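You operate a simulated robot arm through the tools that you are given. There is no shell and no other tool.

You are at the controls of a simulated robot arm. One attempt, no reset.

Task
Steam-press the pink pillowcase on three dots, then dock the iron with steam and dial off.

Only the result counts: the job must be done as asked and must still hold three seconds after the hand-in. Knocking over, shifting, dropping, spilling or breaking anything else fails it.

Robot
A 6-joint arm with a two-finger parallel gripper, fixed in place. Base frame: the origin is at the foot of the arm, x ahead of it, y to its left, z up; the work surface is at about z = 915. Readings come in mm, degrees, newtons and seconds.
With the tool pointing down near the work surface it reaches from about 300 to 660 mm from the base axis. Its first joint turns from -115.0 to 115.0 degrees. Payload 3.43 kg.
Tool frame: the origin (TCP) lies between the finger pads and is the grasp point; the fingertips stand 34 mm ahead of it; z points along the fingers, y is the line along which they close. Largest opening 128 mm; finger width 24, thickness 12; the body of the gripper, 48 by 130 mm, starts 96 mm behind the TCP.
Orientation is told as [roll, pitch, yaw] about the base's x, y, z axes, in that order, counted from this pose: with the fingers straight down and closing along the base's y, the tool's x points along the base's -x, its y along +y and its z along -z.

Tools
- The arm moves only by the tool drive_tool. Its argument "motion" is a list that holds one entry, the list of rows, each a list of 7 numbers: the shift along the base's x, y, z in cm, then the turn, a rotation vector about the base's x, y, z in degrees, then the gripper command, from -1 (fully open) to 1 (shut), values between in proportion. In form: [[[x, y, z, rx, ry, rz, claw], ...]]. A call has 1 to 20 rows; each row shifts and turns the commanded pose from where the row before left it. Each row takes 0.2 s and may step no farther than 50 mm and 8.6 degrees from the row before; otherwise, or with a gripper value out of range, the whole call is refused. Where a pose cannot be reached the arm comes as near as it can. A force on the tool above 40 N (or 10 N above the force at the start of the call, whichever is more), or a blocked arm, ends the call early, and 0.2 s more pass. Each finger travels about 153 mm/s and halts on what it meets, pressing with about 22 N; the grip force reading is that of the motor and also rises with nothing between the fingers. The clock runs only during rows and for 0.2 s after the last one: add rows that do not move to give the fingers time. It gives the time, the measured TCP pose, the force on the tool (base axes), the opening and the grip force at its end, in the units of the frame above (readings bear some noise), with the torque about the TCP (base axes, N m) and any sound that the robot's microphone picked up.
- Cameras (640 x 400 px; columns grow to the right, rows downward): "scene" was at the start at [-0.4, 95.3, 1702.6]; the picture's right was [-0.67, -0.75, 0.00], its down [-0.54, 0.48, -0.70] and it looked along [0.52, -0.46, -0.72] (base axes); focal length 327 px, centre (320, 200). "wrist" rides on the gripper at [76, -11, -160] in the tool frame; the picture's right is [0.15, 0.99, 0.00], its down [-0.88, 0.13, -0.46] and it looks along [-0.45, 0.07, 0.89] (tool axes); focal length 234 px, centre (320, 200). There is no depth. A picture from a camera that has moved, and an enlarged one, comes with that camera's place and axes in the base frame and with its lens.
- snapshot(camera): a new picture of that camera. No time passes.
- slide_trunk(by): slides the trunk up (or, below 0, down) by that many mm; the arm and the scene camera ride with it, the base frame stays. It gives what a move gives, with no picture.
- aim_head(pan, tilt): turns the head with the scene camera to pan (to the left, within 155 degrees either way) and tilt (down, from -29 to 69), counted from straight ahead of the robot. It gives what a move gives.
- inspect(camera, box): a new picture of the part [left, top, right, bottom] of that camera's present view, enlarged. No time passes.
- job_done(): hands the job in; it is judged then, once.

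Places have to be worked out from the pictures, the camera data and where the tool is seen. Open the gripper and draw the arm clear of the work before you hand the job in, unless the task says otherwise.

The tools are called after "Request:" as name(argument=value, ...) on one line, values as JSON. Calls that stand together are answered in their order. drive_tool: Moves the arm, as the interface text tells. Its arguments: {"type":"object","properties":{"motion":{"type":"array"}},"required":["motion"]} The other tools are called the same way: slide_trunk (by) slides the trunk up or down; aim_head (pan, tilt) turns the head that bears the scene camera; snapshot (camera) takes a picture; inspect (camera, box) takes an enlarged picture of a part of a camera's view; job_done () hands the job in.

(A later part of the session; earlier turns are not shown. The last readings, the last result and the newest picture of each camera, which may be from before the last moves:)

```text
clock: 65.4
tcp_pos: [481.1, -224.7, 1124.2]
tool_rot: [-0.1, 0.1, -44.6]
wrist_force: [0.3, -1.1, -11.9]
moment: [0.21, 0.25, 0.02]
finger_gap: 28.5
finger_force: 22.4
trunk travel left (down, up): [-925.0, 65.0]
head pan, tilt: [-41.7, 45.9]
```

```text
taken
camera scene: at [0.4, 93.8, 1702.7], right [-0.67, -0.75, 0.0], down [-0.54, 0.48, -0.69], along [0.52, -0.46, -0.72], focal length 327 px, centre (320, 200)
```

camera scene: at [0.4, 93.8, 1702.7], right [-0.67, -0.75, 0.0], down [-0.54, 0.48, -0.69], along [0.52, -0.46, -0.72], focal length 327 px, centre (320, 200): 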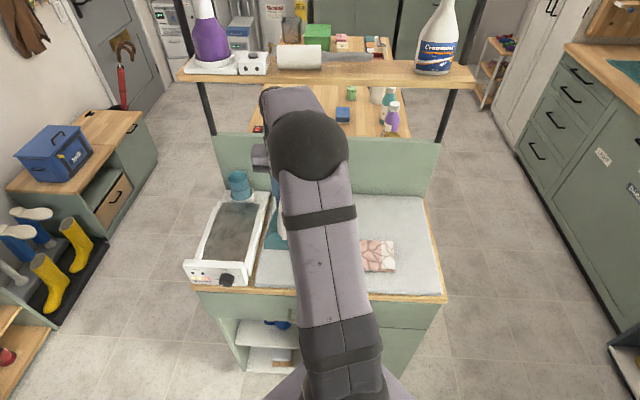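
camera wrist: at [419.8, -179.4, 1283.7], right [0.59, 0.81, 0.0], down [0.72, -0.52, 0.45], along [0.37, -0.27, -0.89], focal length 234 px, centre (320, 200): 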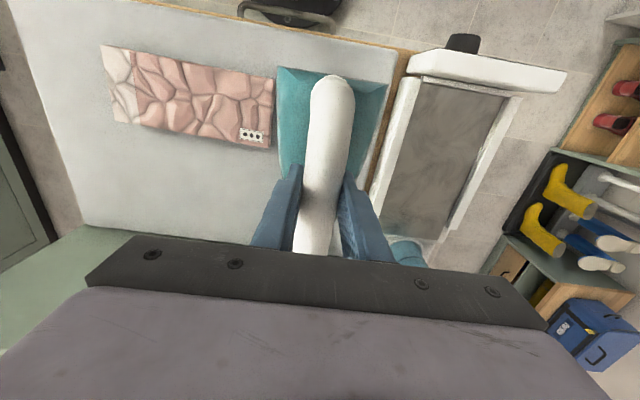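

Request:
inspect(camera="wrist", box=[90, 30, 290, 160])

Request:
inspect(camera="wrist", box=[200, 50, 290, 160])

Request:
inspect(camera="scene", box=[175, 250, 255, 295])

```text
3.08 times, centred on (190, 95) of wrist
camera zoom: at [419.8, -179.4, 1283.7], right [0.59, 0.81, 0.0], down [0.72, -0.52, 0.45], along [0.37, -0.27, -0.89], focal length 720 px, centre (720, 523)
```

zoom: 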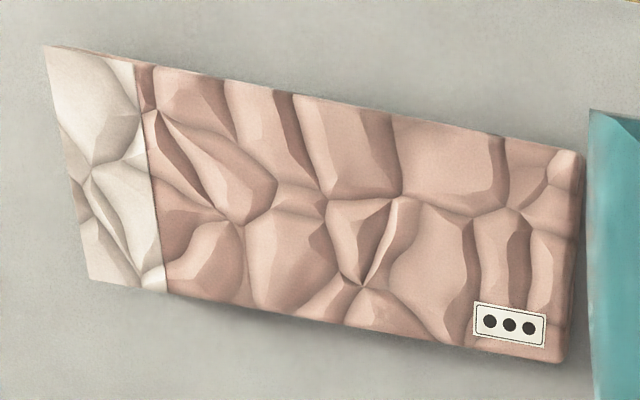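

```text
3.64 times, centred on (245, 105) of wrist
camera zoom: at [419.8, -179.4, 1283.7], right [0.59, 0.81, 0.0], down [0.72, -0.52, 0.45], along [0.37, -0.27, -0.89], focal length 852 px, centre (593, 546)
```

zoom: 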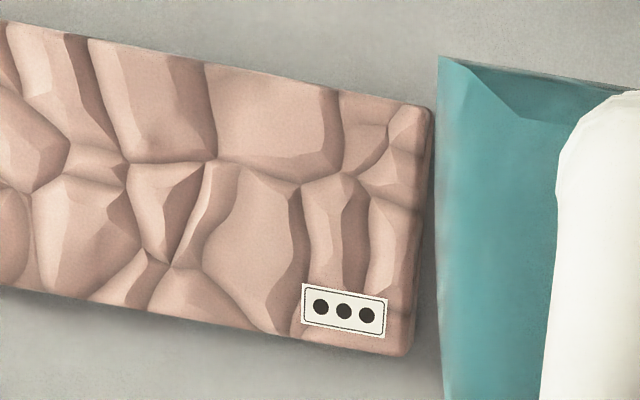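

```text
8.00 times, centred on (215, 272) of scene
camera zoom: at [0.4, 93.8, 1702.7], right [-0.67, -0.75, 0.0], down [-0.54, 0.48, -0.69], along [0.52, -0.46, -0.72], focal length 2617 px, centre (1160, -380)
```

zoom: 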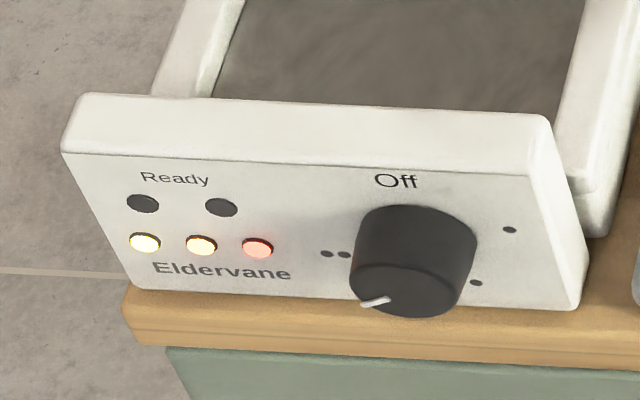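

In even light the creases are unchanged, so those short presses (1.5–2 s) weren't enough, although the heat lamps still show three. I'll go back to the middle and try a longer steady press, listening for steam.

Request:
drive_tool(motion=[[[-1.839, -1.878, 0, 0, 0, 0, 1], [-1.839, -1.878, 0, 0, 0, 0, 1], [-1.839, -1.878, 0, 0, 0, 0, 1], [-1.839, -1.878, 0, 0, 0, 0, 1], [-1.839, -1.878, 0, 0, 0, 0, 1], [-1.839, -1.878, 0, 0, 0, 0, 1], [-1.839, -1.878, 0, 0, 0, 0, 1], [0, 0, -2.5, 0, 0, 0, 1], [0, 0, -2.5, 0, 0, 0, 1], [0, 0, -1.3, 0, 0, 0, 1], [0, 0, -0.3, 0, 0, 0, 1], [0, 0, -0.3, 0, 0, 0, 1], [0, 0, -0.1, 0, 0, 0, 1], [0, 0, 0, 0, 0, 0, 1], [0, 0, 0, 0, 0, 0, 1], [0, 0, 0, 0, 0, 0, 1], [0, 0, 0, 0, 0, 0, 1], [0, 0, 0, 0, 0, 0, 1], [0, 0, 0, 0, 0, 0, 1], [0, 0, 0, 0, 0, 0, 1]]])

```text
clock: 69.6
tcp_pos: [351.8, -354.4, 1059.3]
tool_rot: [-0.3, -0.1, -44.5]
wrist_force: [4.2, -2.8, 14.8]
moment: [0.1, -0.03, 0.0]
finger_gap: 28.9
finger_force: 22.2
trunk travel left (down, up): [-925.0, 65.0]
head pan, tilt: [-41.7, 45.9]
```

Pressing at ~27 N, no sound yet. Holding about 2.4 s more, then lifting and shifting to look.

Request:
drive_tool(motion=[[[0, 0, 0, 0, 0, 0, 1], [0, 0, 0, 0, 0, 0, 1], [0, 0, 0, 0, 0, 0, 1], [0, 0, 0, 0, 0, 0, 1], [0, 0, 0, 0, 0, 0, 1], [0, 0, 0, 0, 0, 0, 1], [0, 0, 0, 0, 0, 0, 1], [0, 0, 0, 0, 0, 0, 1], [0, 0, 0, 0, 0, 0, 1], [0, 0, 0, 0, 0, 0, 1], [0, 0, 1.0, 0, 0, 0, 1], [0, 0, 2.0, 0, 0, 0, 1], [0, 0, 2.0, 0, 0, 0, 1], [2.1, 2.144, 0, 0, 0, 0, 1], [2.1, 2.144, 0, 0, 0, 0, 1], [2.1, 2.144, 0, 0, 0, 0, 1], [2.1, 2.144, 0, 0, 0, 0, 1], [2.1, 2.144, 0, 0, 0, 0, 1], [0, 0, 0, 0, 0, 0, 1]]])

Request:
inspect(camera="wrist", box=[60, 20, 310, 170])

Request:
snapshot(camera="wrist")

```text
clock: 73.6
tcp_pos: [454.6, -247.2, 1107.3]
tool_rot: [-0.1, 0.1, -44.6]
wrist_force: [-0.6, -0.2, -11.9]
moment: [0.23, 0.25, 0.02]
finger_gap: 28.8
finger_force: 22.0
trunk travel left (down, up): [-925.0, 65.0]
head pan, tilt: [-41.7, 45.9]
```

```text
2.56 times, centred on (185, 95) of wrist
camera zoom: at [393.4, -202.8, 1266.9], right [0.59, 0.81, 0.0], down [0.72, -0.52, 0.46], along [0.37, -0.27, -0.89], focal length 600 px, centre (666, 469)
```

zoom: 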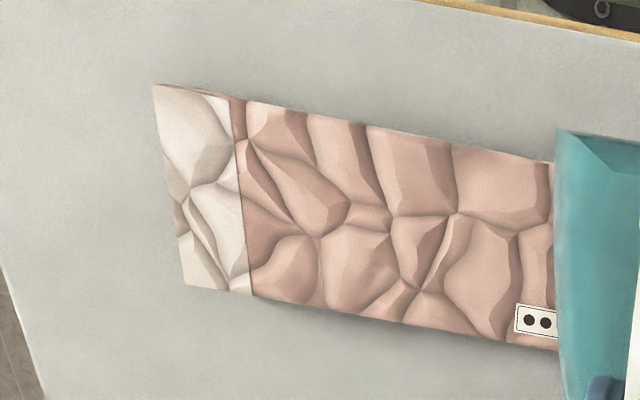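

```text
taken
camera wrist: at [393.4, -202.8, 1266.9], right [0.59, 0.81, 0.0], down [0.72, -0.52, 0.46], along [0.37, -0.27, -0.89], focal length 234 px, centre (320, 200)
```

wrist: 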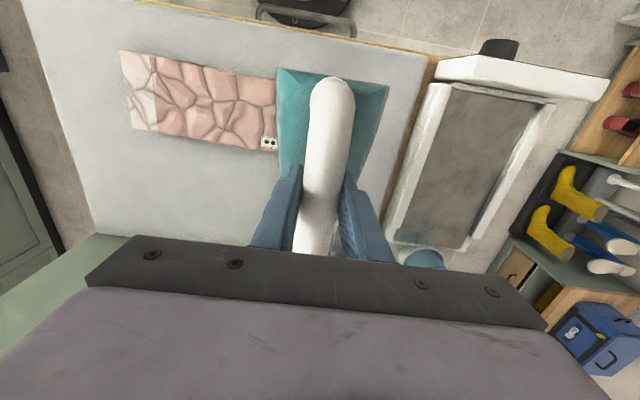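

The middle is still creased after ~4.5 s of firm pressing. Checking the panel lamps and whatever of the iron the scene camera can see.

Request:
inspect(camera="scene", box=[175, 230, 275, 295])

Request:
inspect(camera="scene", box=[230, 130, 420, 290])

```text
6.15 times, centred on (225, 262) of scene
camera zoom: at [0.1, 93.9, 1702.7], right [-0.67, -0.75, 0.0], down [-0.54, 0.48, -0.69], along [0.52, -0.46, -0.72], focal length 2013 px, centre (905, -185)
```

zoom: 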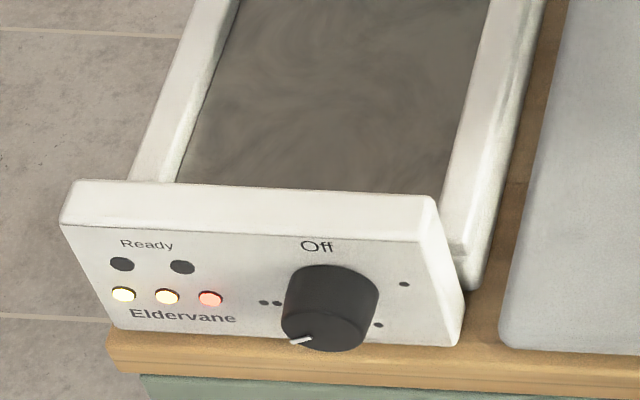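

```text
2.50 times, centred on (325, 210) of scene
camera zoom: at [0.1, 93.9, 1702.7], right [-0.67, -0.75, 0.0], down [-0.54, 0.48, -0.69], along [0.52, -0.46, -0.72], focal length 818 px, centre (308, 175)
```

zoom: 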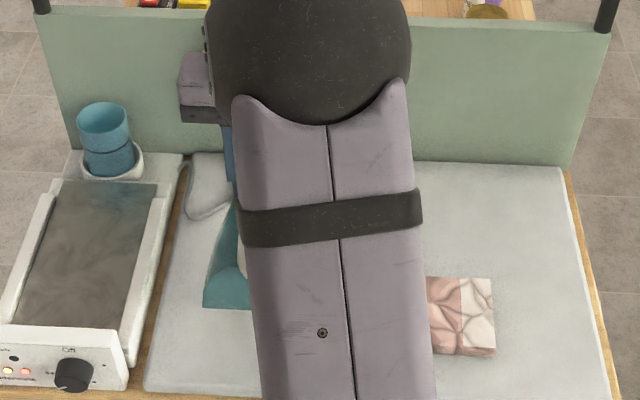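

Lamps still show three heat levels, so heat seems fine; I need to know the steam button's state. I'll turn the held iron so its nose points left, to let the scene camera see the button.

Request:
drive_tool(motion=[[[0, 0, 1.5, 0, 0, 7.5, 1], [0, 0, 1.5, 0, 0, 7.5, 1], [0, 0, 0, 0, 0, 7.5, 1], [0, 0, 0, 0, 0, 7.5, 1], [0, 0, 0, 0, 0, 7.5, 1], [0, 0, 0, 0, 0, 7.5, 1], [0, 0, 0, 0, 0, 7.5, 1], [0, 0, 0, 0, 0, 7.5, 1], [0, 0, 0, 0, 0, 0, 1]]])

Request:
snapshot(camera="scene")

Request:
inspect(camera="scene", box=[210, 150, 330, 270])

Request:
snapshot(camera="wrist")

```text
clock: 75.6
tcp_pos: [457.4, -248.0, 1138.9]
tool_rot: [-0.2, 0.0, 15.6]
wrist_force: [0.5, 0.6, -10.8]
moment: [-0.12, 0.29, 0.05]
finger_gap: 28.8
finger_force: 21.9
trunk travel left (down, up): [-925.0, 65.0]
head pan, tilt: [-41.7, 45.9]
```

```text
taken
camera scene: at [1.1, 94.6, 1702.6], right [-0.67, -0.75, 0.0], down [-0.54, 0.48, -0.69], along [0.52, -0.46, -0.72], focal length 327 px, centre (320, 200)
```

scene: 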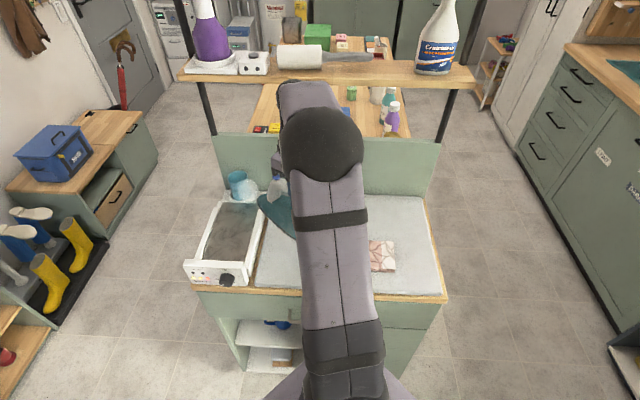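

```text
3.33 times, centred on (270, 210) of scene
camera zoom: at [1.1, 94.6, 1702.6], right [-0.67, -0.75, 0.0], down [-0.54, 0.48, -0.69], along [0.52, -0.46, -0.72], focal length 1090 px, centre (487, 167)
```

zoom: 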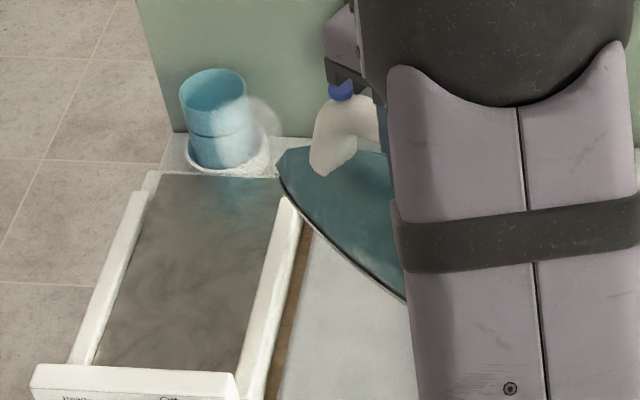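

```text
taken
camera wrist: at [387.8, -279.5, 1298.2], right [-0.41, 0.91, 0.0], down [0.81, 0.36, 0.46], along [0.42, 0.18, -0.89], focal length 234 px, centre (320, 200)
```

wrist: 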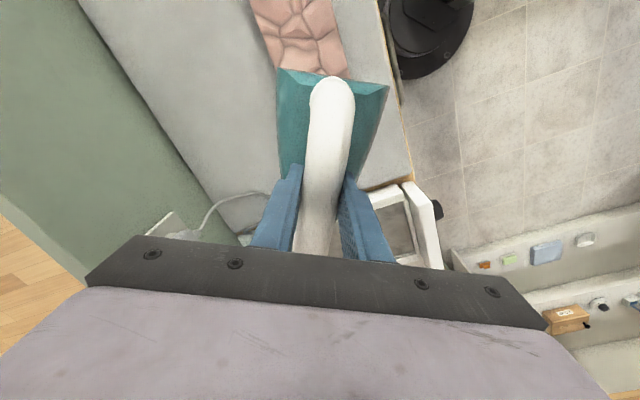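

There is a faint white plume near the iron's nose, so steam seems to be on. Zooming closer to confirm where it comes out.

Request:
inspect(camera="scene", box=[235, 165, 295, 225])

Request:
inspect(camera="scene", box=[175, 255, 255, 300])

```text
6.67 times, centred on (265, 195) of scene
camera zoom: at [1.1, 94.6, 1702.6], right [-0.67, -0.75, 0.0], down [-0.54, 0.48, -0.69], along [0.52, -0.46, -0.72], focal length 2181 px, centre (687, 233)
```

zoom: 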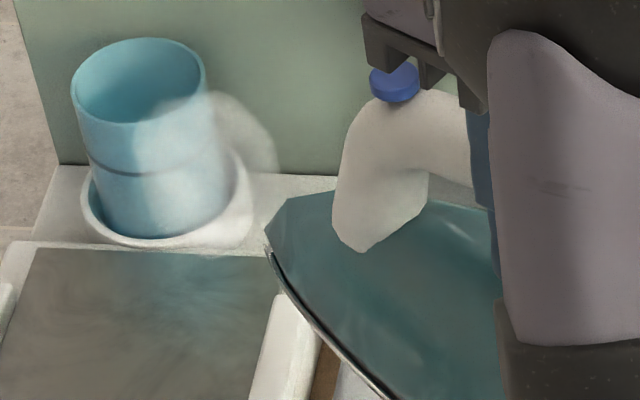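

```text
8.00 times, centred on (215, 278) of scene
camera zoom: at [1.1, 94.6, 1702.6], right [-0.67, -0.75, 0.0], down [-0.54, 0.48, -0.69], along [0.52, -0.46, -0.72], focal length 2617 px, centre (1160, -420)
```

zoom: 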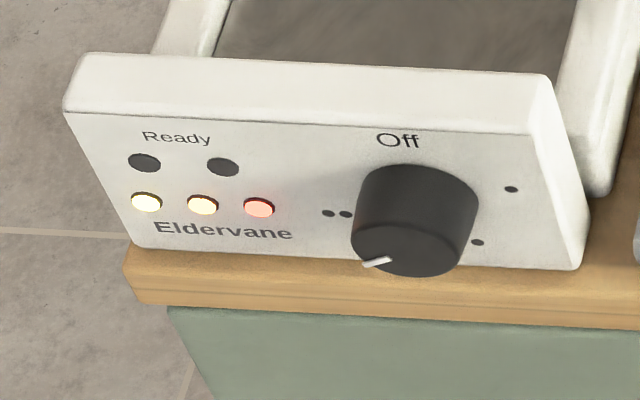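

Steam puffs are visible ahead of the nose, so steam is on. Next I'll turn the iron back and try slow ironing strokes in light contact instead of static presses, starting at the left end.

Request:
drive_tool(motion=[[[-0.77, -0.786, 0, 0, 0, -7.5, 1], [-0.77, -0.786, 0, 0, 0, -7.5, 1], [-0.77, -0.786, 0, 0, 0, -7.5, 1], [-0.77, -0.786, 0, 0, 0, -7.5, 1], [-0.77, -0.786, 0, 0, 0, -7.5, 1], [-0.77, -0.786, 0, 0, 0, -7.5, 1], [-0.77, -0.786, 0, 0, 0, -7.5, 1], [-0.77, -0.786, 0, 0, 0, -7.5, 1], [0, 0, -2.5, 0, 0, 0, 1], [0, 0, -2.5, 0, 0, 0, 1], [0, 0, -2.0, 0, 0, 0, 1], [0, 0, -0.4, 0, 0, 0, 1], [0, 0, -0.3, 0, 0, 0, 1], [0, 0, -0.1, 0, 0, 0, 1], [0, 0, 0, 0, 0, 0, 1]]])

Request:
inspect(camera="wrist", box=[60, 20, 460, 220])

```text
clock: 78.8
tcp_pos: [396.3, -312.7, 1060.4]
tool_rot: [-0.2, -0.1, -44.5]
wrist_force: [0.7, 0.1, -6.2]
moment: [-0.04, 0.22, 0.05]
finger_gap: 28.7
finger_force: 21.7
trunk travel left (down, up): [-925.0, 65.0]
head pan, tilt: [-41.7, 45.9]
```

```text
1.60 times, centred on (260, 120) of wrist
camera zoom: at [334.7, -267.5, 1219.9], right [0.59, 0.81, 0.0], down [0.72, -0.52, 0.46], along [0.37, -0.27, -0.89], focal length 375 px, centre (416, 328)
```

zoom: 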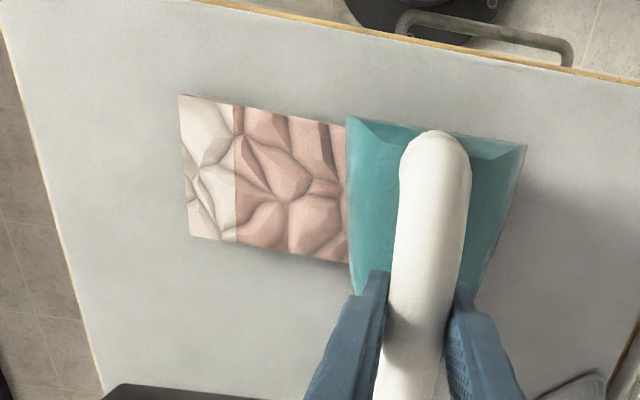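

Light contact (~6 N). Sliding 40 mm to the right slowly, then checking that the fabric did not shift.

Request:
drive_tool(motion=[[[-0.35, -0.357, -0.05, 0, 0, 0, 1], [-0.7, -0.715, 0, 0, 0, 0, 1], [-0.7, -0.715, 0, 0, 0, 0, 1], [-0.7, -0.715, 0, 0, 0, 0, 1], [-0.35, -0.357, 0, 0, 0, 0, 1]]])

Request:
inspect(camera="wrist", box=[60, 20, 460, 220])

```text
clock: 80.0
tcp_pos: [368.8, -339.2, 1059.6]
tool_rot: [-0.2, -0.2, -44.5]
wrist_force: [1.9, 1.9, 4.6]
moment: [-0.04, 0.06, 0.05]
finger_gap: 28.6
finger_force: 22.3
trunk travel left (down, up): [-925.0, 65.0]
head pan, tilt: [-41.7, 45.9]
```

```text
1.60 times, centred on (260, 120) of wrist
camera zoom: at [305.0, -294.2, 1219.3], right [0.59, 0.81, 0.0], down [0.72, -0.52, 0.46], along [0.37, -0.27, -0.89], focal length 375 px, centre (416, 328)
```

zoom: 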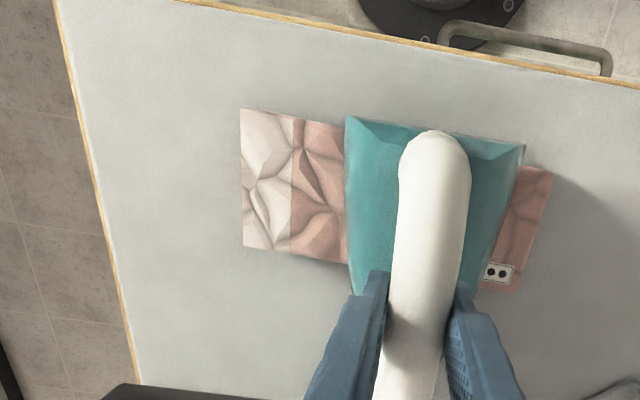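

Sliding friction is small (~3 N) and the pillowcase has not moved. Continuing the stroke to the right end, then back to the left.

Request:
drive_tool(motion=[[[-0.7, -0.715, 0, 0, 0, 0, 1], [-0.7, -0.715, 0, 0, 0, 0, 1], [-0.7, -0.715, 0, 0, 0, 0, 1], [-0.7, -0.715, 0, 0, 0, 0, 1], [-0.7, -0.715, 0, 0, 0, 0, 1], [-0.7, -0.715, 0, 0, 0, 0, 1], [-0.7, -0.715, 0, 0, 0, 0, 1], [-0.7, -0.715, 0, 0, 0, 0, 1], [-0.7, -0.715, 0, 0, 0, 0, 1], [0, 0, 0, 0, 0, 0, 1]]])

Request:
inspect(camera="wrist", box=[160, 20, 500, 220])

```text
clock: 82.2
tcp_pos: [302.0, -401.1, 1061.4]
tool_rot: [-0.2, 0.0, -44.5]
wrist_force: [1.7, 1.5, 2.1]
moment: [0.0, -0.02, 0.03]
finger_gap: 28.9
finger_force: 21.7
trunk travel left (down, up): [-925.0, 65.0]
head pan, tilt: [-41.7, 45.9]
```

```text
1.88 times, centred on (330, 120) of wrist
camera zoom: at [240.9, -358.2, 1219.6], right [0.59, 0.81, 0.0], down [0.72, -0.52, 0.46], along [0.37, -0.27, -0.89], focal length 441 px, centre (301, 351)
```

zoom: 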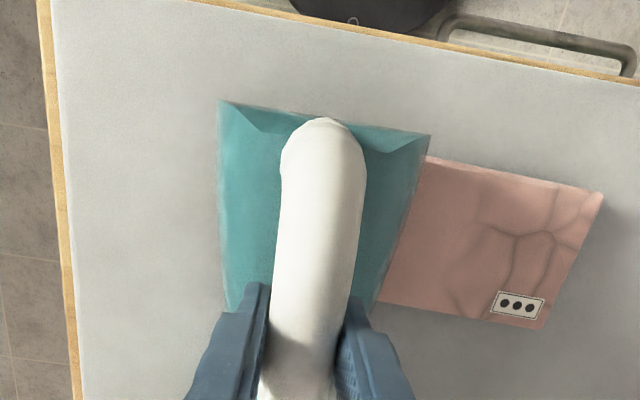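

Sliding works: the middle, which the whole sole passed over, is now smooth. I'll stroke further past the right end, then back to the left.

Request:
drive_tool(motion=[[[-0.7, -0.715, 0, 0, 0, 0, 1], [-0.7, -0.715, 0, 0, 0, 0, 1], [-0.7, -0.715, 0, 0, 0, 0, 1], [0.7, 0.715, 0, 0, 0, 0, 1], [0.7, 0.715, 0, 0, 0, 0, 1], [0.7, 0.715, 0, 0, 0, 0, 1], [0.7, 0.715, 0, 0, 0, 0, 1], [0.7, 0.715, 0, 0, 0, 0, 1], [0.7, 0.715, 0, 0, 0, 0, 1], [0.7, 0.715, 0, 0, 0, 0, 1], [0.7, 0.715, 0, 0, 0, 0, 1], [0.7, 0.715, 0, 0, 0, 0, 1], [0.7, 0.715, 0, 0, 0, 0, 1], [0.7, 0.715, 0, 0, 0, 0, 1], [0.7, 0.715, 0, 0, 0, 0, 1], [0.7, 0.715, 0, 0, 0, 0, 1], [0.7, 0.715, 0, 0, 0, 0, 1], [0, 0, 0, 0, 0, 0, 1]]])

Request:
inspect(camera="wrist", box=[60, 20, 460, 220])

```text
clock: 86.0
tcp_pos: [381.7, -325.3, 1060.4]
tool_rot: [-0.2, 0.0, -44.6]
wrist_force: [-0.1, -0.8, -3.2]
moment: [0.11, 0.08, 0.01]
finger_gap: 28.7
finger_force: 21.8
trunk travel left (down, up): [-925.0, 65.0]
head pan, tilt: [-41.7, 45.9]
```

```text
1.60 times, centred on (260, 120) of wrist
camera zoom: at [319.6, -281.1, 1219.7], right [0.59, 0.81, 0.0], down [0.72, -0.52, 0.46], along [0.37, -0.27, -0.89], focal length 375 px, centre (416, 328)
```

zoom: 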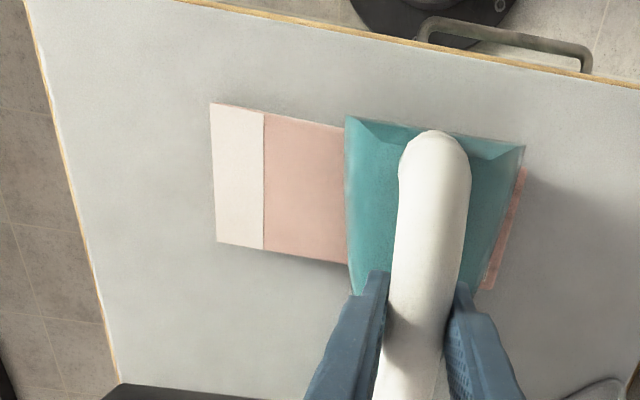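

The right half is now completely smooth. Stroking over the left end and back.

Request:
drive_tool(motion=[[[0.7, 0.715, -0.05, 0, 0, 0, 1], [0.7, 0.715, 0, 0, 0, 0, 1], [0.7, 0.715, 0, 0, 0, 0, 1], [0.7, 0.715, 0, 0, 0, 0, 1], [0.7, 0.715, 0, 0, 0, 0, 1], [0.7, 0.715, 0, 0, 0, 0, 1], [-0.7, -0.715, 0, 0, 0, 0, 1], [-0.7, -0.715, 0, 0, 0, 0, 1], [-0.7, -0.715, 0, 0, 0, 0, 1], [-0.7, -0.715, 0, 0, 0, 0, 1], [-0.7, -0.715, 0, 0, 0, 0, 1], [-0.7, -0.715, 0, 0, 0, 0, 1], [-0.7, -0.715, 0, 0, 0, 0, 1], [-0.7, -0.715, 0, 0, 0, 0, 1], [-0.7, -0.715, 0, 0, 0, 0, 1], [-0.7, -0.715, 0, 0, 0, 0, 1], [-0.7, -0.715, 0, 0, 0, 0, 1], [-0.7, -0.715, 0, 0, 0, 0, 1]]])

Request:
inspect(camera="wrist", box=[160, 20, 500, 220])

```text
clock: 89.8
tcp_pos: [339.1, -366.6, 1059.6]
tool_rot: [-0.2, -0.3, -44.5]
wrist_force: [3.6, 3.2, 18.1]
moment: [0.12, 0.06, -0.07]
finger_gap: 28.7
finger_force: 21.6
trunk travel left (down, up): [-925.0, 65.0]
head pan, tilt: [-41.7, 45.9]
```

```text
1.88 times, centred on (330, 120) of wrist
camera zoom: at [277.0, -320.8, 1219.0], right [0.59, 0.81, 0.0], down [0.72, -0.52, 0.46], along [0.37, -0.27, -0.89], focal length 441 px, centre (301, 351)
```

zoom: 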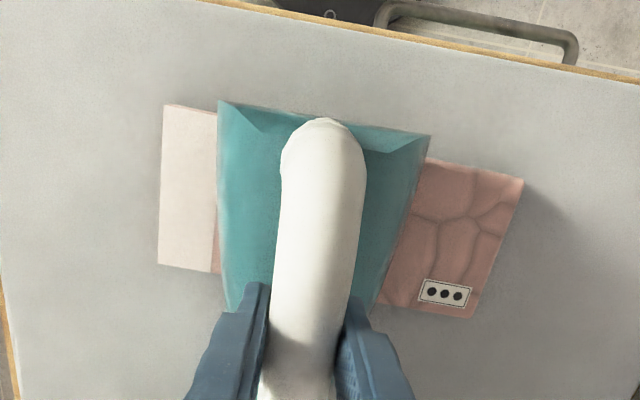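

The left end still shows creases after that pass. Checking lamps for heat, then looking closer at the left end.

Request:
inspect(camera="scene", box=[175, 230, 275, 295])

Request:
inspect(camera="wrist", box=[360, 90, 450, 200])

```text
6.15 times, centred on (225, 262) of scene
camera zoom: at [-1.2, 97.5, 1702.6], right [-0.67, -0.75, 0.0], down [-0.54, 0.48, -0.7], along [0.52, -0.46, -0.72], focal length 2013 px, centre (905, -185)
```

zoom: 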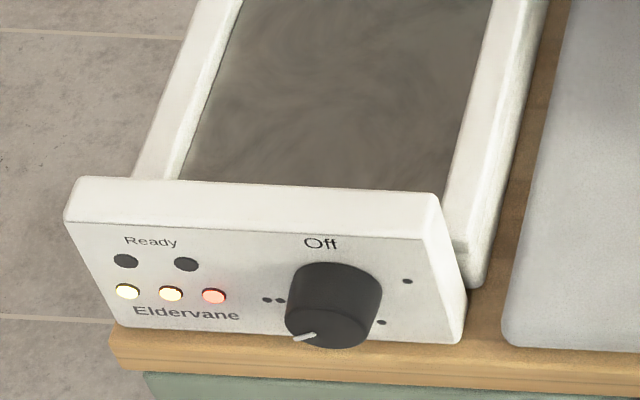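

```text
3.64 times, centred on (405, 145) of wrist
camera zoom: at [277.0, -320.8, 1219.0], right [0.59, 0.81, 0.0], down [0.72, -0.52, 0.46], along [0.37, -0.27, -0.89], focal length 852 px, centre (11, 400)
```

zoom: 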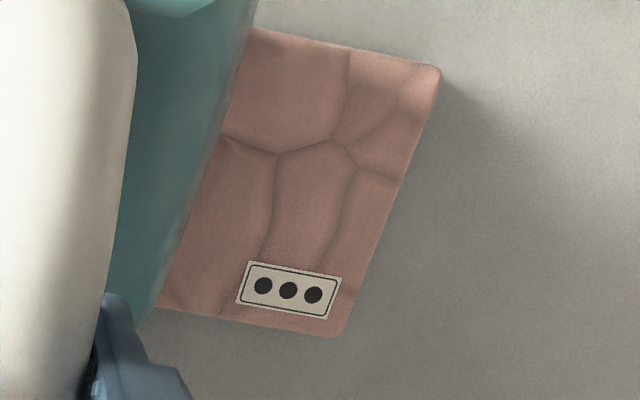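

Heat is still at three. Creases at the left end are weaker but not gone; force was low there (~9 N), so I'll repeat the left strokes with a little more down-force, checking the load as I go.

Request:
drive_tool(motion=[[[0.7, 0.715, 0.03, 0, 0, 0, 1], [0.7, 0.715, 0, 0, 0, 0, 1], [0.7, 0.715, 0, 0, 0, 0, 1], [0.7, 0.715, 0, 0, 0, 0, 1], [0.7, 0.715, -0.03, 0, 0, 0, 1], [0.7, 0.715, -0.05, 0, 0, 0, 1], [0.7, 0.715, -0.05, 0, 0, 0, 1]]])

```text
clock: 91.4
tcp_pos: [385.9, -317.1, 1059.0]
tool_rot: [-0.1, -0.2, -44.6]
wrist_force: [-2.7, -3.0, 20.6]
moment: [0.08, 0.1, 0.05]
finger_gap: 28.9
finger_force: 22.8
trunk travel left (down, up): [-925.0, 65.0]
head pan, tilt: [-41.7, 45.9]
```

About 33 N contact now at l≈43. Continuing to the left end.

Request:
drive_tool(motion=[[[0.7, 0.715, 0, 0, 0, 0, 1], [0.7, 0.715, 0, 0, 0, 0, 1], [0.7, 0.715, 0, 0, 0, 0, 1], [0.7, 0.715, 0, 0, 0, 0, 1]]])

```text
clock: 92.4
tcp_pos: [414.7, -287.4, 1060.0]
tool_rot: [-0.2, -0.2, -44.6]
wrist_force: [-2.8, -3.9, 18.1]
moment: [-0.11, -0.15, -0.03]
finger_gap: 28.8
finger_force: 22.1
trunk travel left (down, up): [-925.0, 65.0]
head pan, tilt: [-41.7, 45.9]
```

Contact holds at ~30 N at the left end. Doing two more short strokes here and then uncovering it.

Request:
drive_tool(motion=[[[-0.7, -0.715, 0, 0, 0, 0, 1], [-0.7, -0.715, 0, 0, 0, 0, 1], [-0.7, -0.715, 0, 0, 0, 0, 1], [-0.7, -0.715, 0, 0, 0, 0, 1], [-0.7, -0.715, 0, 0, 0, 0, 1], [0.7, 0.715, 0, 0, 0, 0, 1], [0.7, 0.715, 0, 0, 0, 0, 1], [0.7, 0.715, 0, 0, 0, 0, 1], [0.7, 0.715, 0, 0, 0, 0, 1], [0.7, 0.715, 0, 0, 0, 0, 1], [-0.7, -0.715, 0, 0, 0, 0, 1], [-0.7, -0.715, 0, 0, 0, 0, 1], [-0.7, -0.715, 0, 0, 0, 0, 1], [-0.7, -0.715, 0, 0, 0, 0, 1], [-0.7, -0.715, 0.05, 0, 0, 0, 1], [-0.7, -0.715, 0.05, 0, 0, 0, 1], [-0.7, -0.715, 0, 0, 0, 0, 1], [-0.7, -0.715, 0, 0, 0, 0, 1], [-0.7, -0.715, 0, 0, 0, 0, 1], [-0.7, -0.715, 0, 0, 0, 0, 1]]])

Request:
inspect(camera="wrist", box=[160, 20, 500, 220])

Request:
inspect(camera="wrist", box=[350, 90, 450, 200])

```text
clock: 96.6
tcp_pos: [344.8, -361.3, 1059.8]
tool_rot: [-0.1, 0.1, -44.5]
wrist_force: [0.3, 0.5, -11.8]
moment: [0.25, 0.23, -0.01]
finger_gap: 29.0
finger_force: 21.9
trunk travel left (down, up): [-925.0, 65.0]
head pan, tilt: [-41.7, 45.9]
```

```text
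1.88 times, centred on (330, 120) of wrist
camera zoom: at [283.4, -316.3, 1218.2], right [0.59, 0.81, 0.0], down [0.72, -0.52, 0.46], along [0.37, -0.27, -0.89], focal length 441 px, centre (301, 351)
```

zoom: 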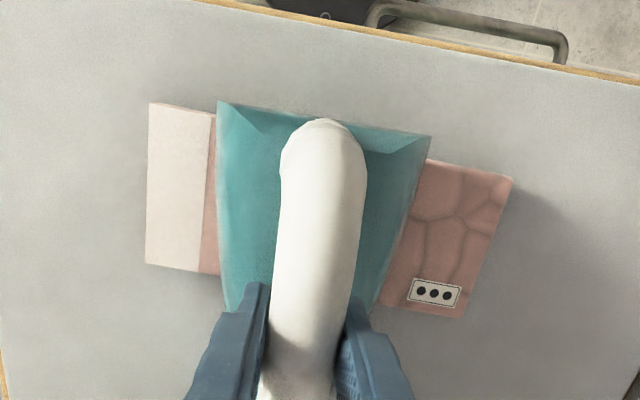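

```text
3.64 times, centred on (400, 145) of wrist
camera zoom: at [283.4, -316.3, 1218.2], right [0.59, 0.81, 0.0], down [0.72, -0.52, 0.46], along [0.37, -0.27, -0.89], focal length 852 px, centre (29, 400)
```

zoom: 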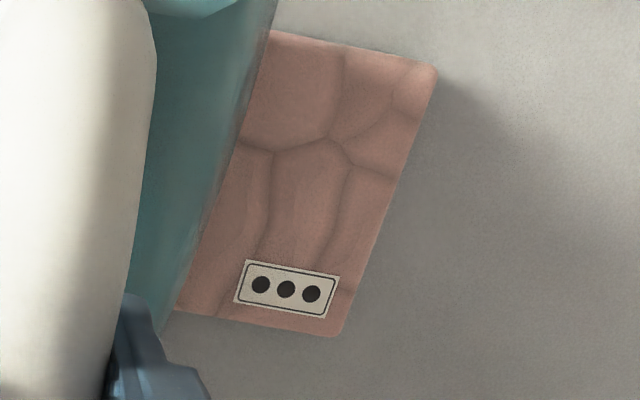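

Creases at the left are fading gradually; contact was lost here since the flattened part is lower (and the iron rode up slightly in the grip at ~30 N). I'll redo the left end with gentler ~12–15 N contact, the load that worked before.

Request:
drive_tool(motion=[[[0.7, 0.715, 0, 0, 0, 0, 1], [0.7, 0.715, 0, 0, 0, 0, 1], [0.7, 0.715, 0, 0, 0, 0, 1], [0.7, 0.715, 0, 0, 0, 0, 1], [0.7, 0.715, 0, 0, 0, 0, 1], [0.7, 0.715, 0, 0, 0, 0, 1]]])

```text
clock: 98.0
tcp_pos: [387.3, -316.6, 1059.1]
tool_rot: [-0.2, 0.0, -44.5]
wrist_force: [-0.3, -0.7, -11.7]
moment: [0.19, 0.21, 0.01]
finger_gap: 28.8
finger_force: 22.5
trunk travel left (down, up): [-925.0, 65.0]
head pan, tilt: [-41.7, 45.9]
```

Still hanging free here; lowering 1.5 mm while sliding gently.

Request:
drive_tool(motion=[[[0.35, 0.357, -0.05, 0, 0, 0, 1], [0.35, 0.357, -0.05, 0, 0, 0, 1], [0.35, 0.357, -0.05, 0, 0, 0, 1]]])

```text
clock: 98.8
tcp_pos: [400.2, -307.4, 1059.2]
tool_rot: [-0.2, -0.3, -44.5]
wrist_force: [-1.1, -1.6, -3.8]
moment: [-0.03, 0.12, -0.02]
finger_gap: 28.8
finger_force: 21.9
trunk travel left (down, up): [-925.0, 65.0]
head pan, tilt: [-41.7, 45.9]
```

Contact is ~8 N now. Stroking the left end back and forth at this light load.

Request:
drive_tool(motion=[[[0.7, 0.715, -0.04, 0, 0, 0, 1], [0.7, 0.715, 0, 0, 0, 0, 1], [0.7, 0.715, 0, 0, 0, 0, 1], [-0.7, -0.715, 0, 0, 0, 0, 1], [-0.7, -0.715, 0, 0, 0, 0, 1], [-0.7, -0.715, 0, 0, 0, 0, 1], [-0.7, -0.715, 0, 0, 0, 0, 1], [-0.7, -0.715, 0, 0, 0, 0, 1], [0.7, 0.715, 0, 0, 0, 0, 1], [0.7, 0.715, 0, 0, 0, 0, 1], [0.7, 0.715, 0, 0, 0, 0, 1], [0.7, 0.715, 0, 0, 0, 0, 1], [0.7, 0.715, 0, 0, 0, 0, 1]]])

```text
clock: 101.6
tcp_pos: [419.4, -286.5, 1059.3]
tool_rot: [-0.1, 0.1, -44.5]
wrist_force: [0.2, -0.3, -8.7]
moment: [0.15, 0.14, 0.0]
finger_gap: 28.9
finger_force: 21.5
trunk travel left (down, up): [-925.0, 65.0]
head pan, tilt: [-41.7, 45.9]
```

Contact has eased to ~3 N, consistent with the fabric flattening. Lowering 0.8 mm and stroking right to uncover the left end.

Request:
drive_tool(motion=[[[-0.7, -0.715, -0.08, 0, 0, 0, 1], [-0.7, -0.715, 0, 0, 0, 0, 1], [-0.7, -0.715, 0, 0, 0, 0, 1], [-0.7, -0.715, 0, 0, 0, 0, 1], [-0.7, -0.715, 0, 0, 0, 0, 1], [-0.7, -0.715, 0, 0, 0, 0, 1], [-0.7, -0.715, 0, 0, 0, 0, 1], [-0.7, -0.715, 0, 0, 0, 0, 1], [-0.7, -0.715, 0, 0, 0, 0, 1], [-0.7, -0.715, 0, 0, 0, 0, 1], [-0.7, -0.715, 0, 0, 0, 0, 1]]])

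Request:
inspect(camera="wrist", box=[160, 20, 500, 220])

Request:
inspect(camera="wrist", box=[350, 90, 450, 200])

Request:
inspect(camera="scene", box=[175, 230, 275, 295])

```text
clock: 104.0
tcp_pos: [340.0, -362.9, 1058.1]
tool_rot: [-0.2, -0.2, -44.5]
wrist_force: [2.4, 1.7, 16.0]
moment: [-0.08, -0.18, 0.05]
finger_gap: 28.8
finger_force: 22.1
trunk travel left (down, up): [-925.0, 65.0]
head pan, tilt: [-41.7, 45.9]
```

```text
1.88 times, centred on (330, 120) of wrist
camera zoom: at [279.4, -317.8, 1217.2], right [0.59, 0.81, 0.0], down [0.72, -0.52, 0.46], along [0.37, -0.27, -0.89], focal length 441 px, centre (301, 351)
```

zoom: 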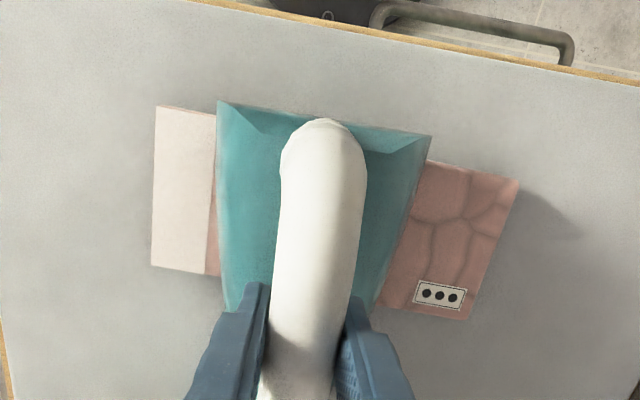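

```text
3.64 times, centred on (400, 145) of wrist
camera zoom: at [279.4, -317.8, 1217.2], right [0.59, 0.81, 0.0], down [0.72, -0.52, 0.46], along [0.37, -0.27, -0.89], focal length 852 px, centre (29, 400)
```

zoom: 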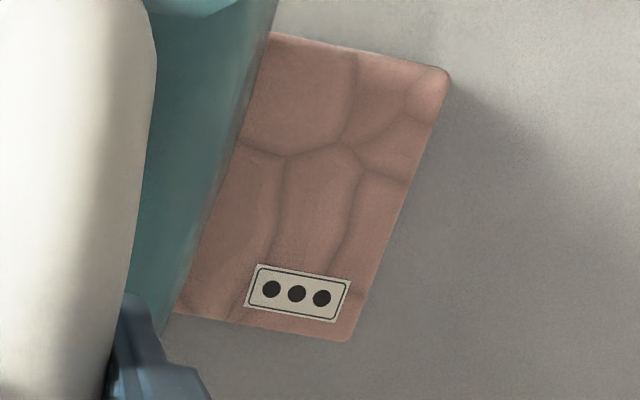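

```text
6.15 times, centred on (225, 262) of scene
camera zoom: at [-1.3, 97.2, 1702.5], right [-0.67, -0.75, 0.0], down [-0.54, 0.48, -0.7], along [0.52, -0.46, -0.72], focal length 2013 px, centre (905, -185)
```

zoom: 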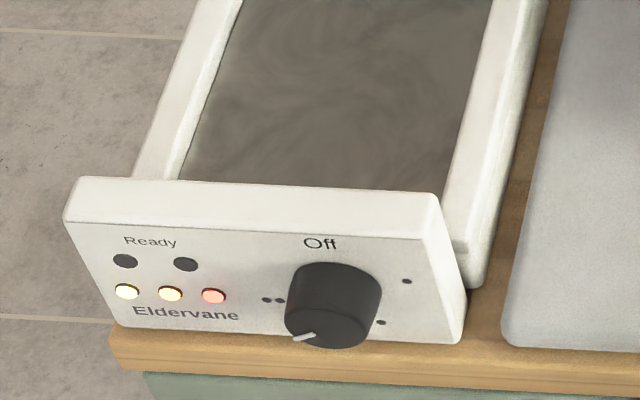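

No clear further progress at the left end. I'll lift off and move left again to view the whole pillowcase in even light, as before.

Request:
drive_tool(motion=[[[0, 0, 1.0, 0, 0, 0, 1], [0, 0, 2.0, 0, 0, 0, 1], [0, 0, 2.0, 0, 0, 0, 1], [2.1, 2.144, 0.5, 0, 0, 0, 1], [2.1, 2.144, 0.5, 0, 0, 0, 1], [2.1, 2.144, 0.5, 0, 0, 0, 1], [2.1, 2.144, 0.5, 0, 0, 0, 1], [2.1, 2.144, 0, 0, 0, 0, 1], [2.1, 2.144, 0, 0, 0, 0, 1], [2.1, 2.144, 0, 0, 0, 0, 1], [0, 0, 0, 0, 0, 0, 1]]])

Request:
inspect(camera="wrist", box=[60, 20, 310, 170])

Request:
inspect(camera="wrist", box=[180, 40, 280, 150])

Request:
inspect(camera="scene", box=[180, 130, 420, 290])

```text
clock: 106.4
tcp_pos: [486.1, -213.1, 1126.1]
tool_rot: [-0.2, 0.0, -44.6]
wrist_force: [-0.5, -0.9, -10.7]
moment: [0.19, 0.28, 0.0]
finger_gap: 28.5
finger_force: 22.5
trunk travel left (down, up): [-925.0, 65.0]
head pan, tilt: [-41.7, 45.9]
```

```text
2.56 times, centred on (185, 95) of wrist
camera zoom: at [425.2, -168.1, 1284.7], right [0.59, 0.81, 0.0], down [0.72, -0.52, 0.45], along [0.37, -0.27, -0.89], focal length 600 px, centre (666, 469)
```

zoom: 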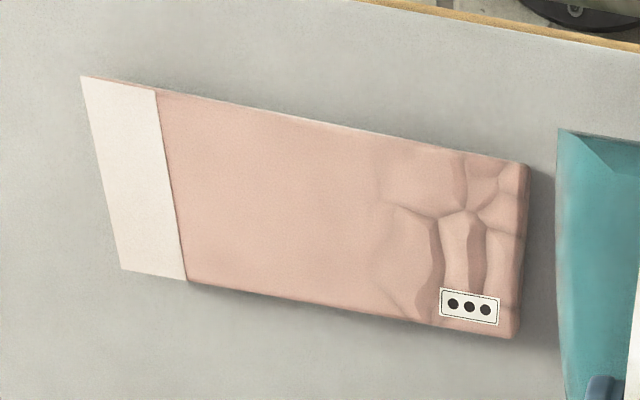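

```text
3.64 times, centred on (230, 95) of wrist
camera zoom: at [425.2, -168.1, 1284.7], right [0.59, 0.81, 0.0], down [0.72, -0.52, 0.45], along [0.37, -0.27, -0.89], focal length 852 px, centre (647, 582)
```

zoom: 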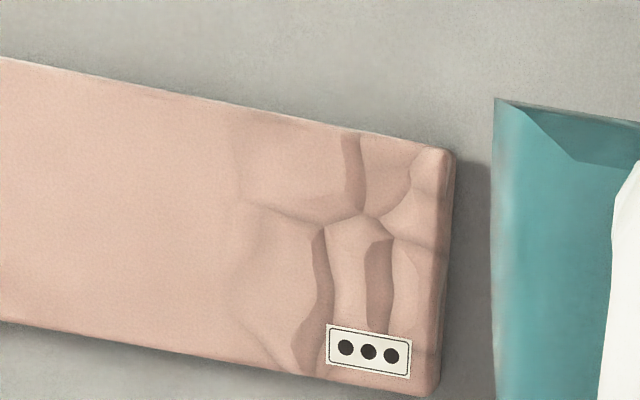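

```text
2.50 times, centred on (300, 210) of scene
camera zoom: at [0.3, 93.9, 1702.7], right [-0.67, -0.75, 0.0], down [-0.54, 0.48, -0.69], along [0.52, -0.46, -0.72], focal length 818 px, centre (370, 175)
```

zoom: 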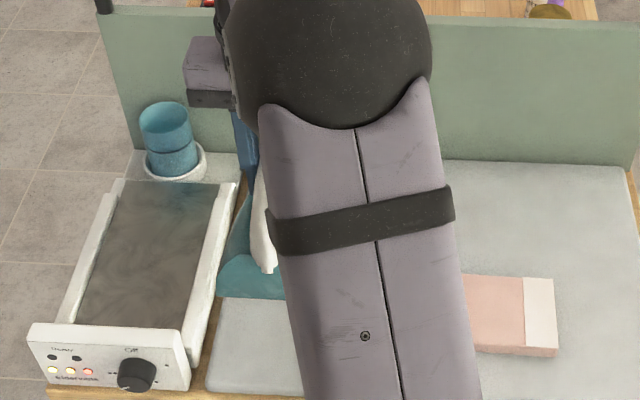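

Clear now: everything right of l≈45 is perfectly smooth, only the left end near the tag is still creased, and strokes after ~85 s added nothing – the iron has likely cooled off the dock (or steam stopped). I'll rotate the nose left again to see whether steam is still coming.

Request:
drive_tool(motion=[[[0, 0, 1.5, 0, 0, 7.5, 1], [0, 0, 1.5, 0, 0, 7.5, 1], [0, 0, 0, 0, 0, 7.5, 1], [0, 0, 0, 0, 0, 7.5, 1], [0, 0, 0, 0, 0, 7.5, 1], [0, 0, 0, 0, 0, 7.5, 1], [0, 0, 0, 0, 0, 7.5, 1], [0, 0, 0, 0, 0, 7.5, 1], [0, 0, 0, 0, 0, 0, 1]]])

Request:
inspect(camera="scene", box=[190, 150, 310, 270])

Request:
inspect(camera="scene", box=[225, 160, 285, 220])

```text
clock: 108.4
tcp_pos: [490.3, -215.6, 1155.8]
tool_rot: [-0.1, 0.0, 15.6]
wrist_force: [0.3, -0.5, -11.4]
moment: [-0.11, 0.28, 0.01]
finger_gap: 28.9
finger_force: 22.1
trunk travel left (down, up): [-925.0, 65.0]
head pan, tilt: [-41.7, 45.9]
```

```text
3.33 times, centred on (250, 210) of scene
camera zoom: at [1.2, 94.7, 1702.6], right [-0.67, -0.75, 0.0], down [-0.54, 0.48, -0.69], along [0.52, -0.46, -0.72], focal length 1090 px, centre (553, 167)
```

zoom: 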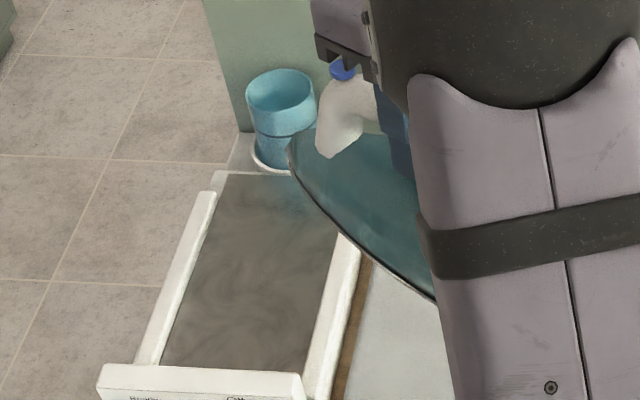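

```text
6.67 times, centred on (255, 190) of scene
camera zoom: at [1.2, 94.7, 1702.6], right [-0.67, -0.75, 0.0], down [-0.54, 0.48, -0.69], along [0.52, -0.46, -0.72], focal length 2181 px, centre (753, 267)
```

zoom: 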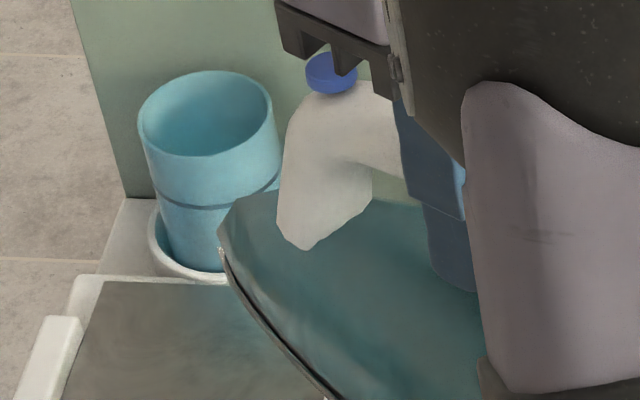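

No plume any more, so the iron has cooled off the dock and needs reheating. By my move tally the dock pose is (+113.7,+127.5) mm away; I'll turn the iron straight, carry it back over the dock and lower to ~26 mm above its seat for an alignment check.

Request:
drive_tool(motion=[[[1.422, 1.594, 0, 0, 0, -7.5, 1], [1.422, 1.594, 0, 0, 0, -7.5, 1], [1.422, 1.594, 0, 0, 0, -7.5, 1], [1.422, 1.594, 0, 0, 0, -7.5, 1], [1.422, 1.594, 0, 0, 0, -7.5, 1], [1.422, 1.594, 0, 0, 0, -7.5, 1], [1.422, 1.594, 0, 0, 0, -7.5, 1], [1.421, 1.594, 0, 0, 0, -7.5, 1], [0, 0, 0, 0, 0, 0, 1], [0, 0, -2.5, 0, 0, 0, 1], [0, 0, -2.5, 0, 0, 0, 1], [0, 0, -2.5, 0, 0, 0, 1], [0, 0, 0, 0, 0, 0, 1]]])

Request:
inspect(camera="wrist", box=[200, 40, 440, 260])

Request:
inspect(camera="scene", box=[150, 150, 310, 300])

```text
clock: 111.2
tcp_pos: [603.2, -85.6, 1081.9]
tool_rot: [-0.2, -0.1, -44.6]
wrist_force: [0.1, 0.5, -11.6]
moment: [0.19, 0.25, -0.01]
finger_gap: 28.6
finger_force: 21.9
trunk travel left (down, up): [-925.0, 65.0]
head pan, tilt: [-41.7, 45.9]
```

```text
1.82 times, centred on (320, 150) of wrist
camera zoom: at [542.0, -40.9, 1239.7], right [0.59, 0.81, 0.0], down [0.72, -0.52, 0.46], along [0.37, -0.27, -0.89], focal length 426 px, centre (320, 291)
```

zoom: 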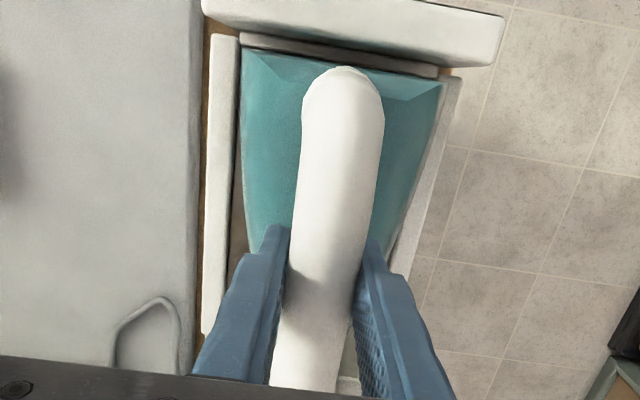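

```text
2.67 times, centred on (230, 225) of scene
camera zoom: at [0.9, 95.1, 1702.6], right [-0.67, -0.75, 0.0], down [-0.54, 0.48, -0.7], along [0.52, -0.46, -0.72], focal length 872 px, centre (560, 133)
```

zoom: 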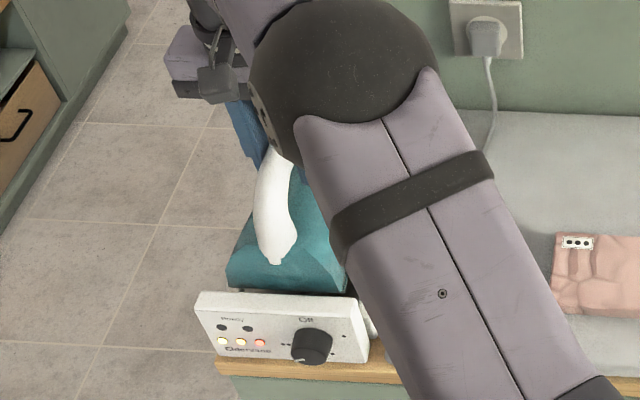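

Alignment matches the lift-off picture. Lowering gently into the tray.

Request:
drive_tool(motion=[[[0, 0, -1.0, 0, 0, 0, 1], [0, 0, -0.8, 0, 0, 0, 1], [0, 0, -0.3, 0, 0, 0, 1], [0, 0, -0.2, 0, 0, 0, 1], [0, 0, 0, 0, 0, 0, 1]]])

Request:
inspect(camera="scene", box=[180, 250, 260, 295])

```text
clock: 112.4
tcp_pos: [603.1, -86.2, 1057.2]
tool_rot: [-0.2, 0.1, -44.4]
wrist_force: [-0.1, -0.1, -11.8]
moment: [0.22, 0.29, 0.0]
finger_gap: 29.0
finger_force: 22.2
trunk travel left (down, up): [-925.0, 65.0]
head pan, tilt: [-41.7, 45.9]
```

```text
8.00 times, centred on (220, 272) of scene
camera zoom: at [1.5, 95.0, 1702.6], right [-0.67, -0.75, 0.0], down [-0.54, 0.48, -0.69], along [0.52, -0.46, -0.72], focal length 2617 px, centre (1120, -380)
```

zoom: 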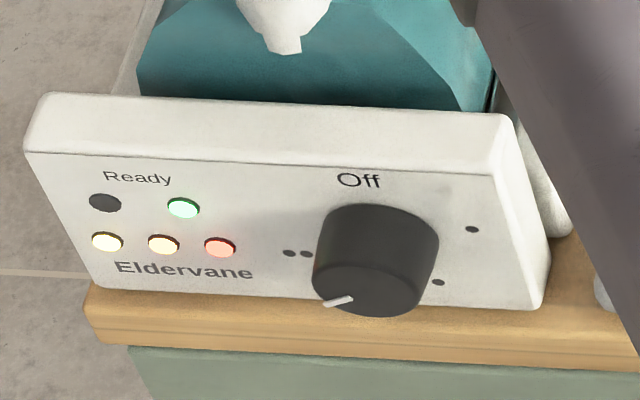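

Ready lit green right away, so the iron still has heat; steam is the open question. I'll seat it lightly and give it ~3 s on the dock to top up, then check lamps.

Request:
drive_tool(motion=[[[0, 0, -0.1, 0, 0, 0, 1], [0, 0, -0.1, 0, 0, 0, 1], [0, 0, -0.05, 0, 0, 0, 1], [0, 0, 0, 0, 0, 0, 1], [0, 0, 0, 0, 0, 0, 1], [0, 0, 0, 0, 0, 0, 1], [0, 0, 0, 0, 0, 0, 1], [0, 0, 0, 0, 0, 0, 1], [0, 0, 0, 0, 0, 0, 1], [0, 0, 0, 0, 0, 0, 1], [0, 0, 0, 0, 0, 0, 1], [0, 0, 0, 0, 0, 0, 1], [0, 0, 0, 0, 0, 0, 1], [0, 0, 0, 0, 0, 0, 1], [0, 0, 0, 0, 0, 0, 1]]])

Request:
inspect(camera="scene", box=[180, 250, 260, 295])

Request:
snapshot(camera="wrist")

```text
clock: 115.6
tcp_pos: [602.7, -83.7, 1056.1]
tool_rot: [-0.2, -0.1, -44.5]
wrist_force: [1.3, 1.0, -3.6]
moment: [-0.35, -0.33, 0.13]
finger_gap: 28.8
finger_force: 21.6
trunk travel left (down, up): [-925.0, 65.0]
head pan, tilt: [-41.7, 45.9]
```

```text
8.00 times, centred on (220, 272) of scene
camera zoom: at [0.3, 95.7, 1702.6], right [-0.67, -0.75, 0.0], down [-0.54, 0.48, -0.7], along [0.52, -0.46, -0.72], focal length 2617 px, centre (1120, -380)
```

zoom: 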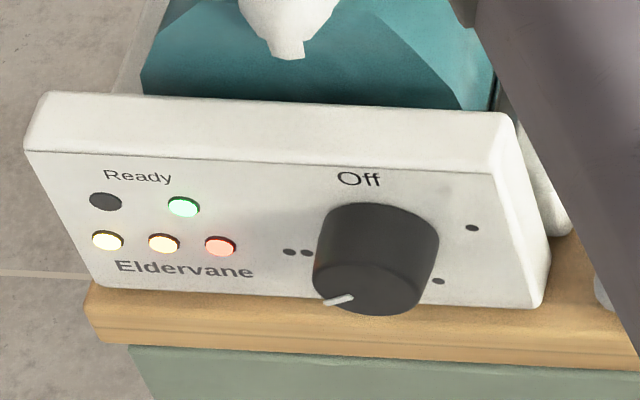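

```text
taken
camera wrist: at [541.1, -41.0, 1215.0], right [0.59, 0.81, 0.0], down [0.72, -0.52, 0.46], along [0.37, -0.27, -0.89], focal length 234 px, centre (320, 200)
```

wrist: 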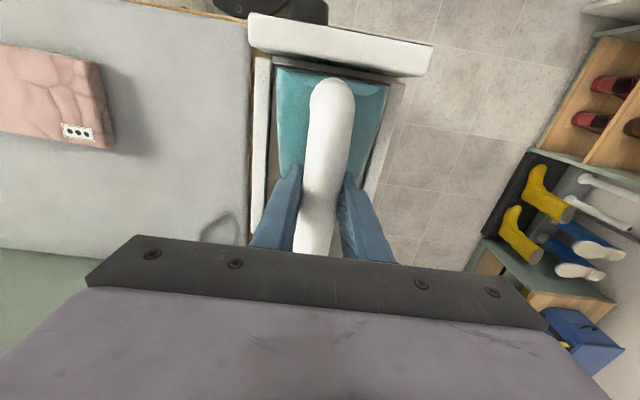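

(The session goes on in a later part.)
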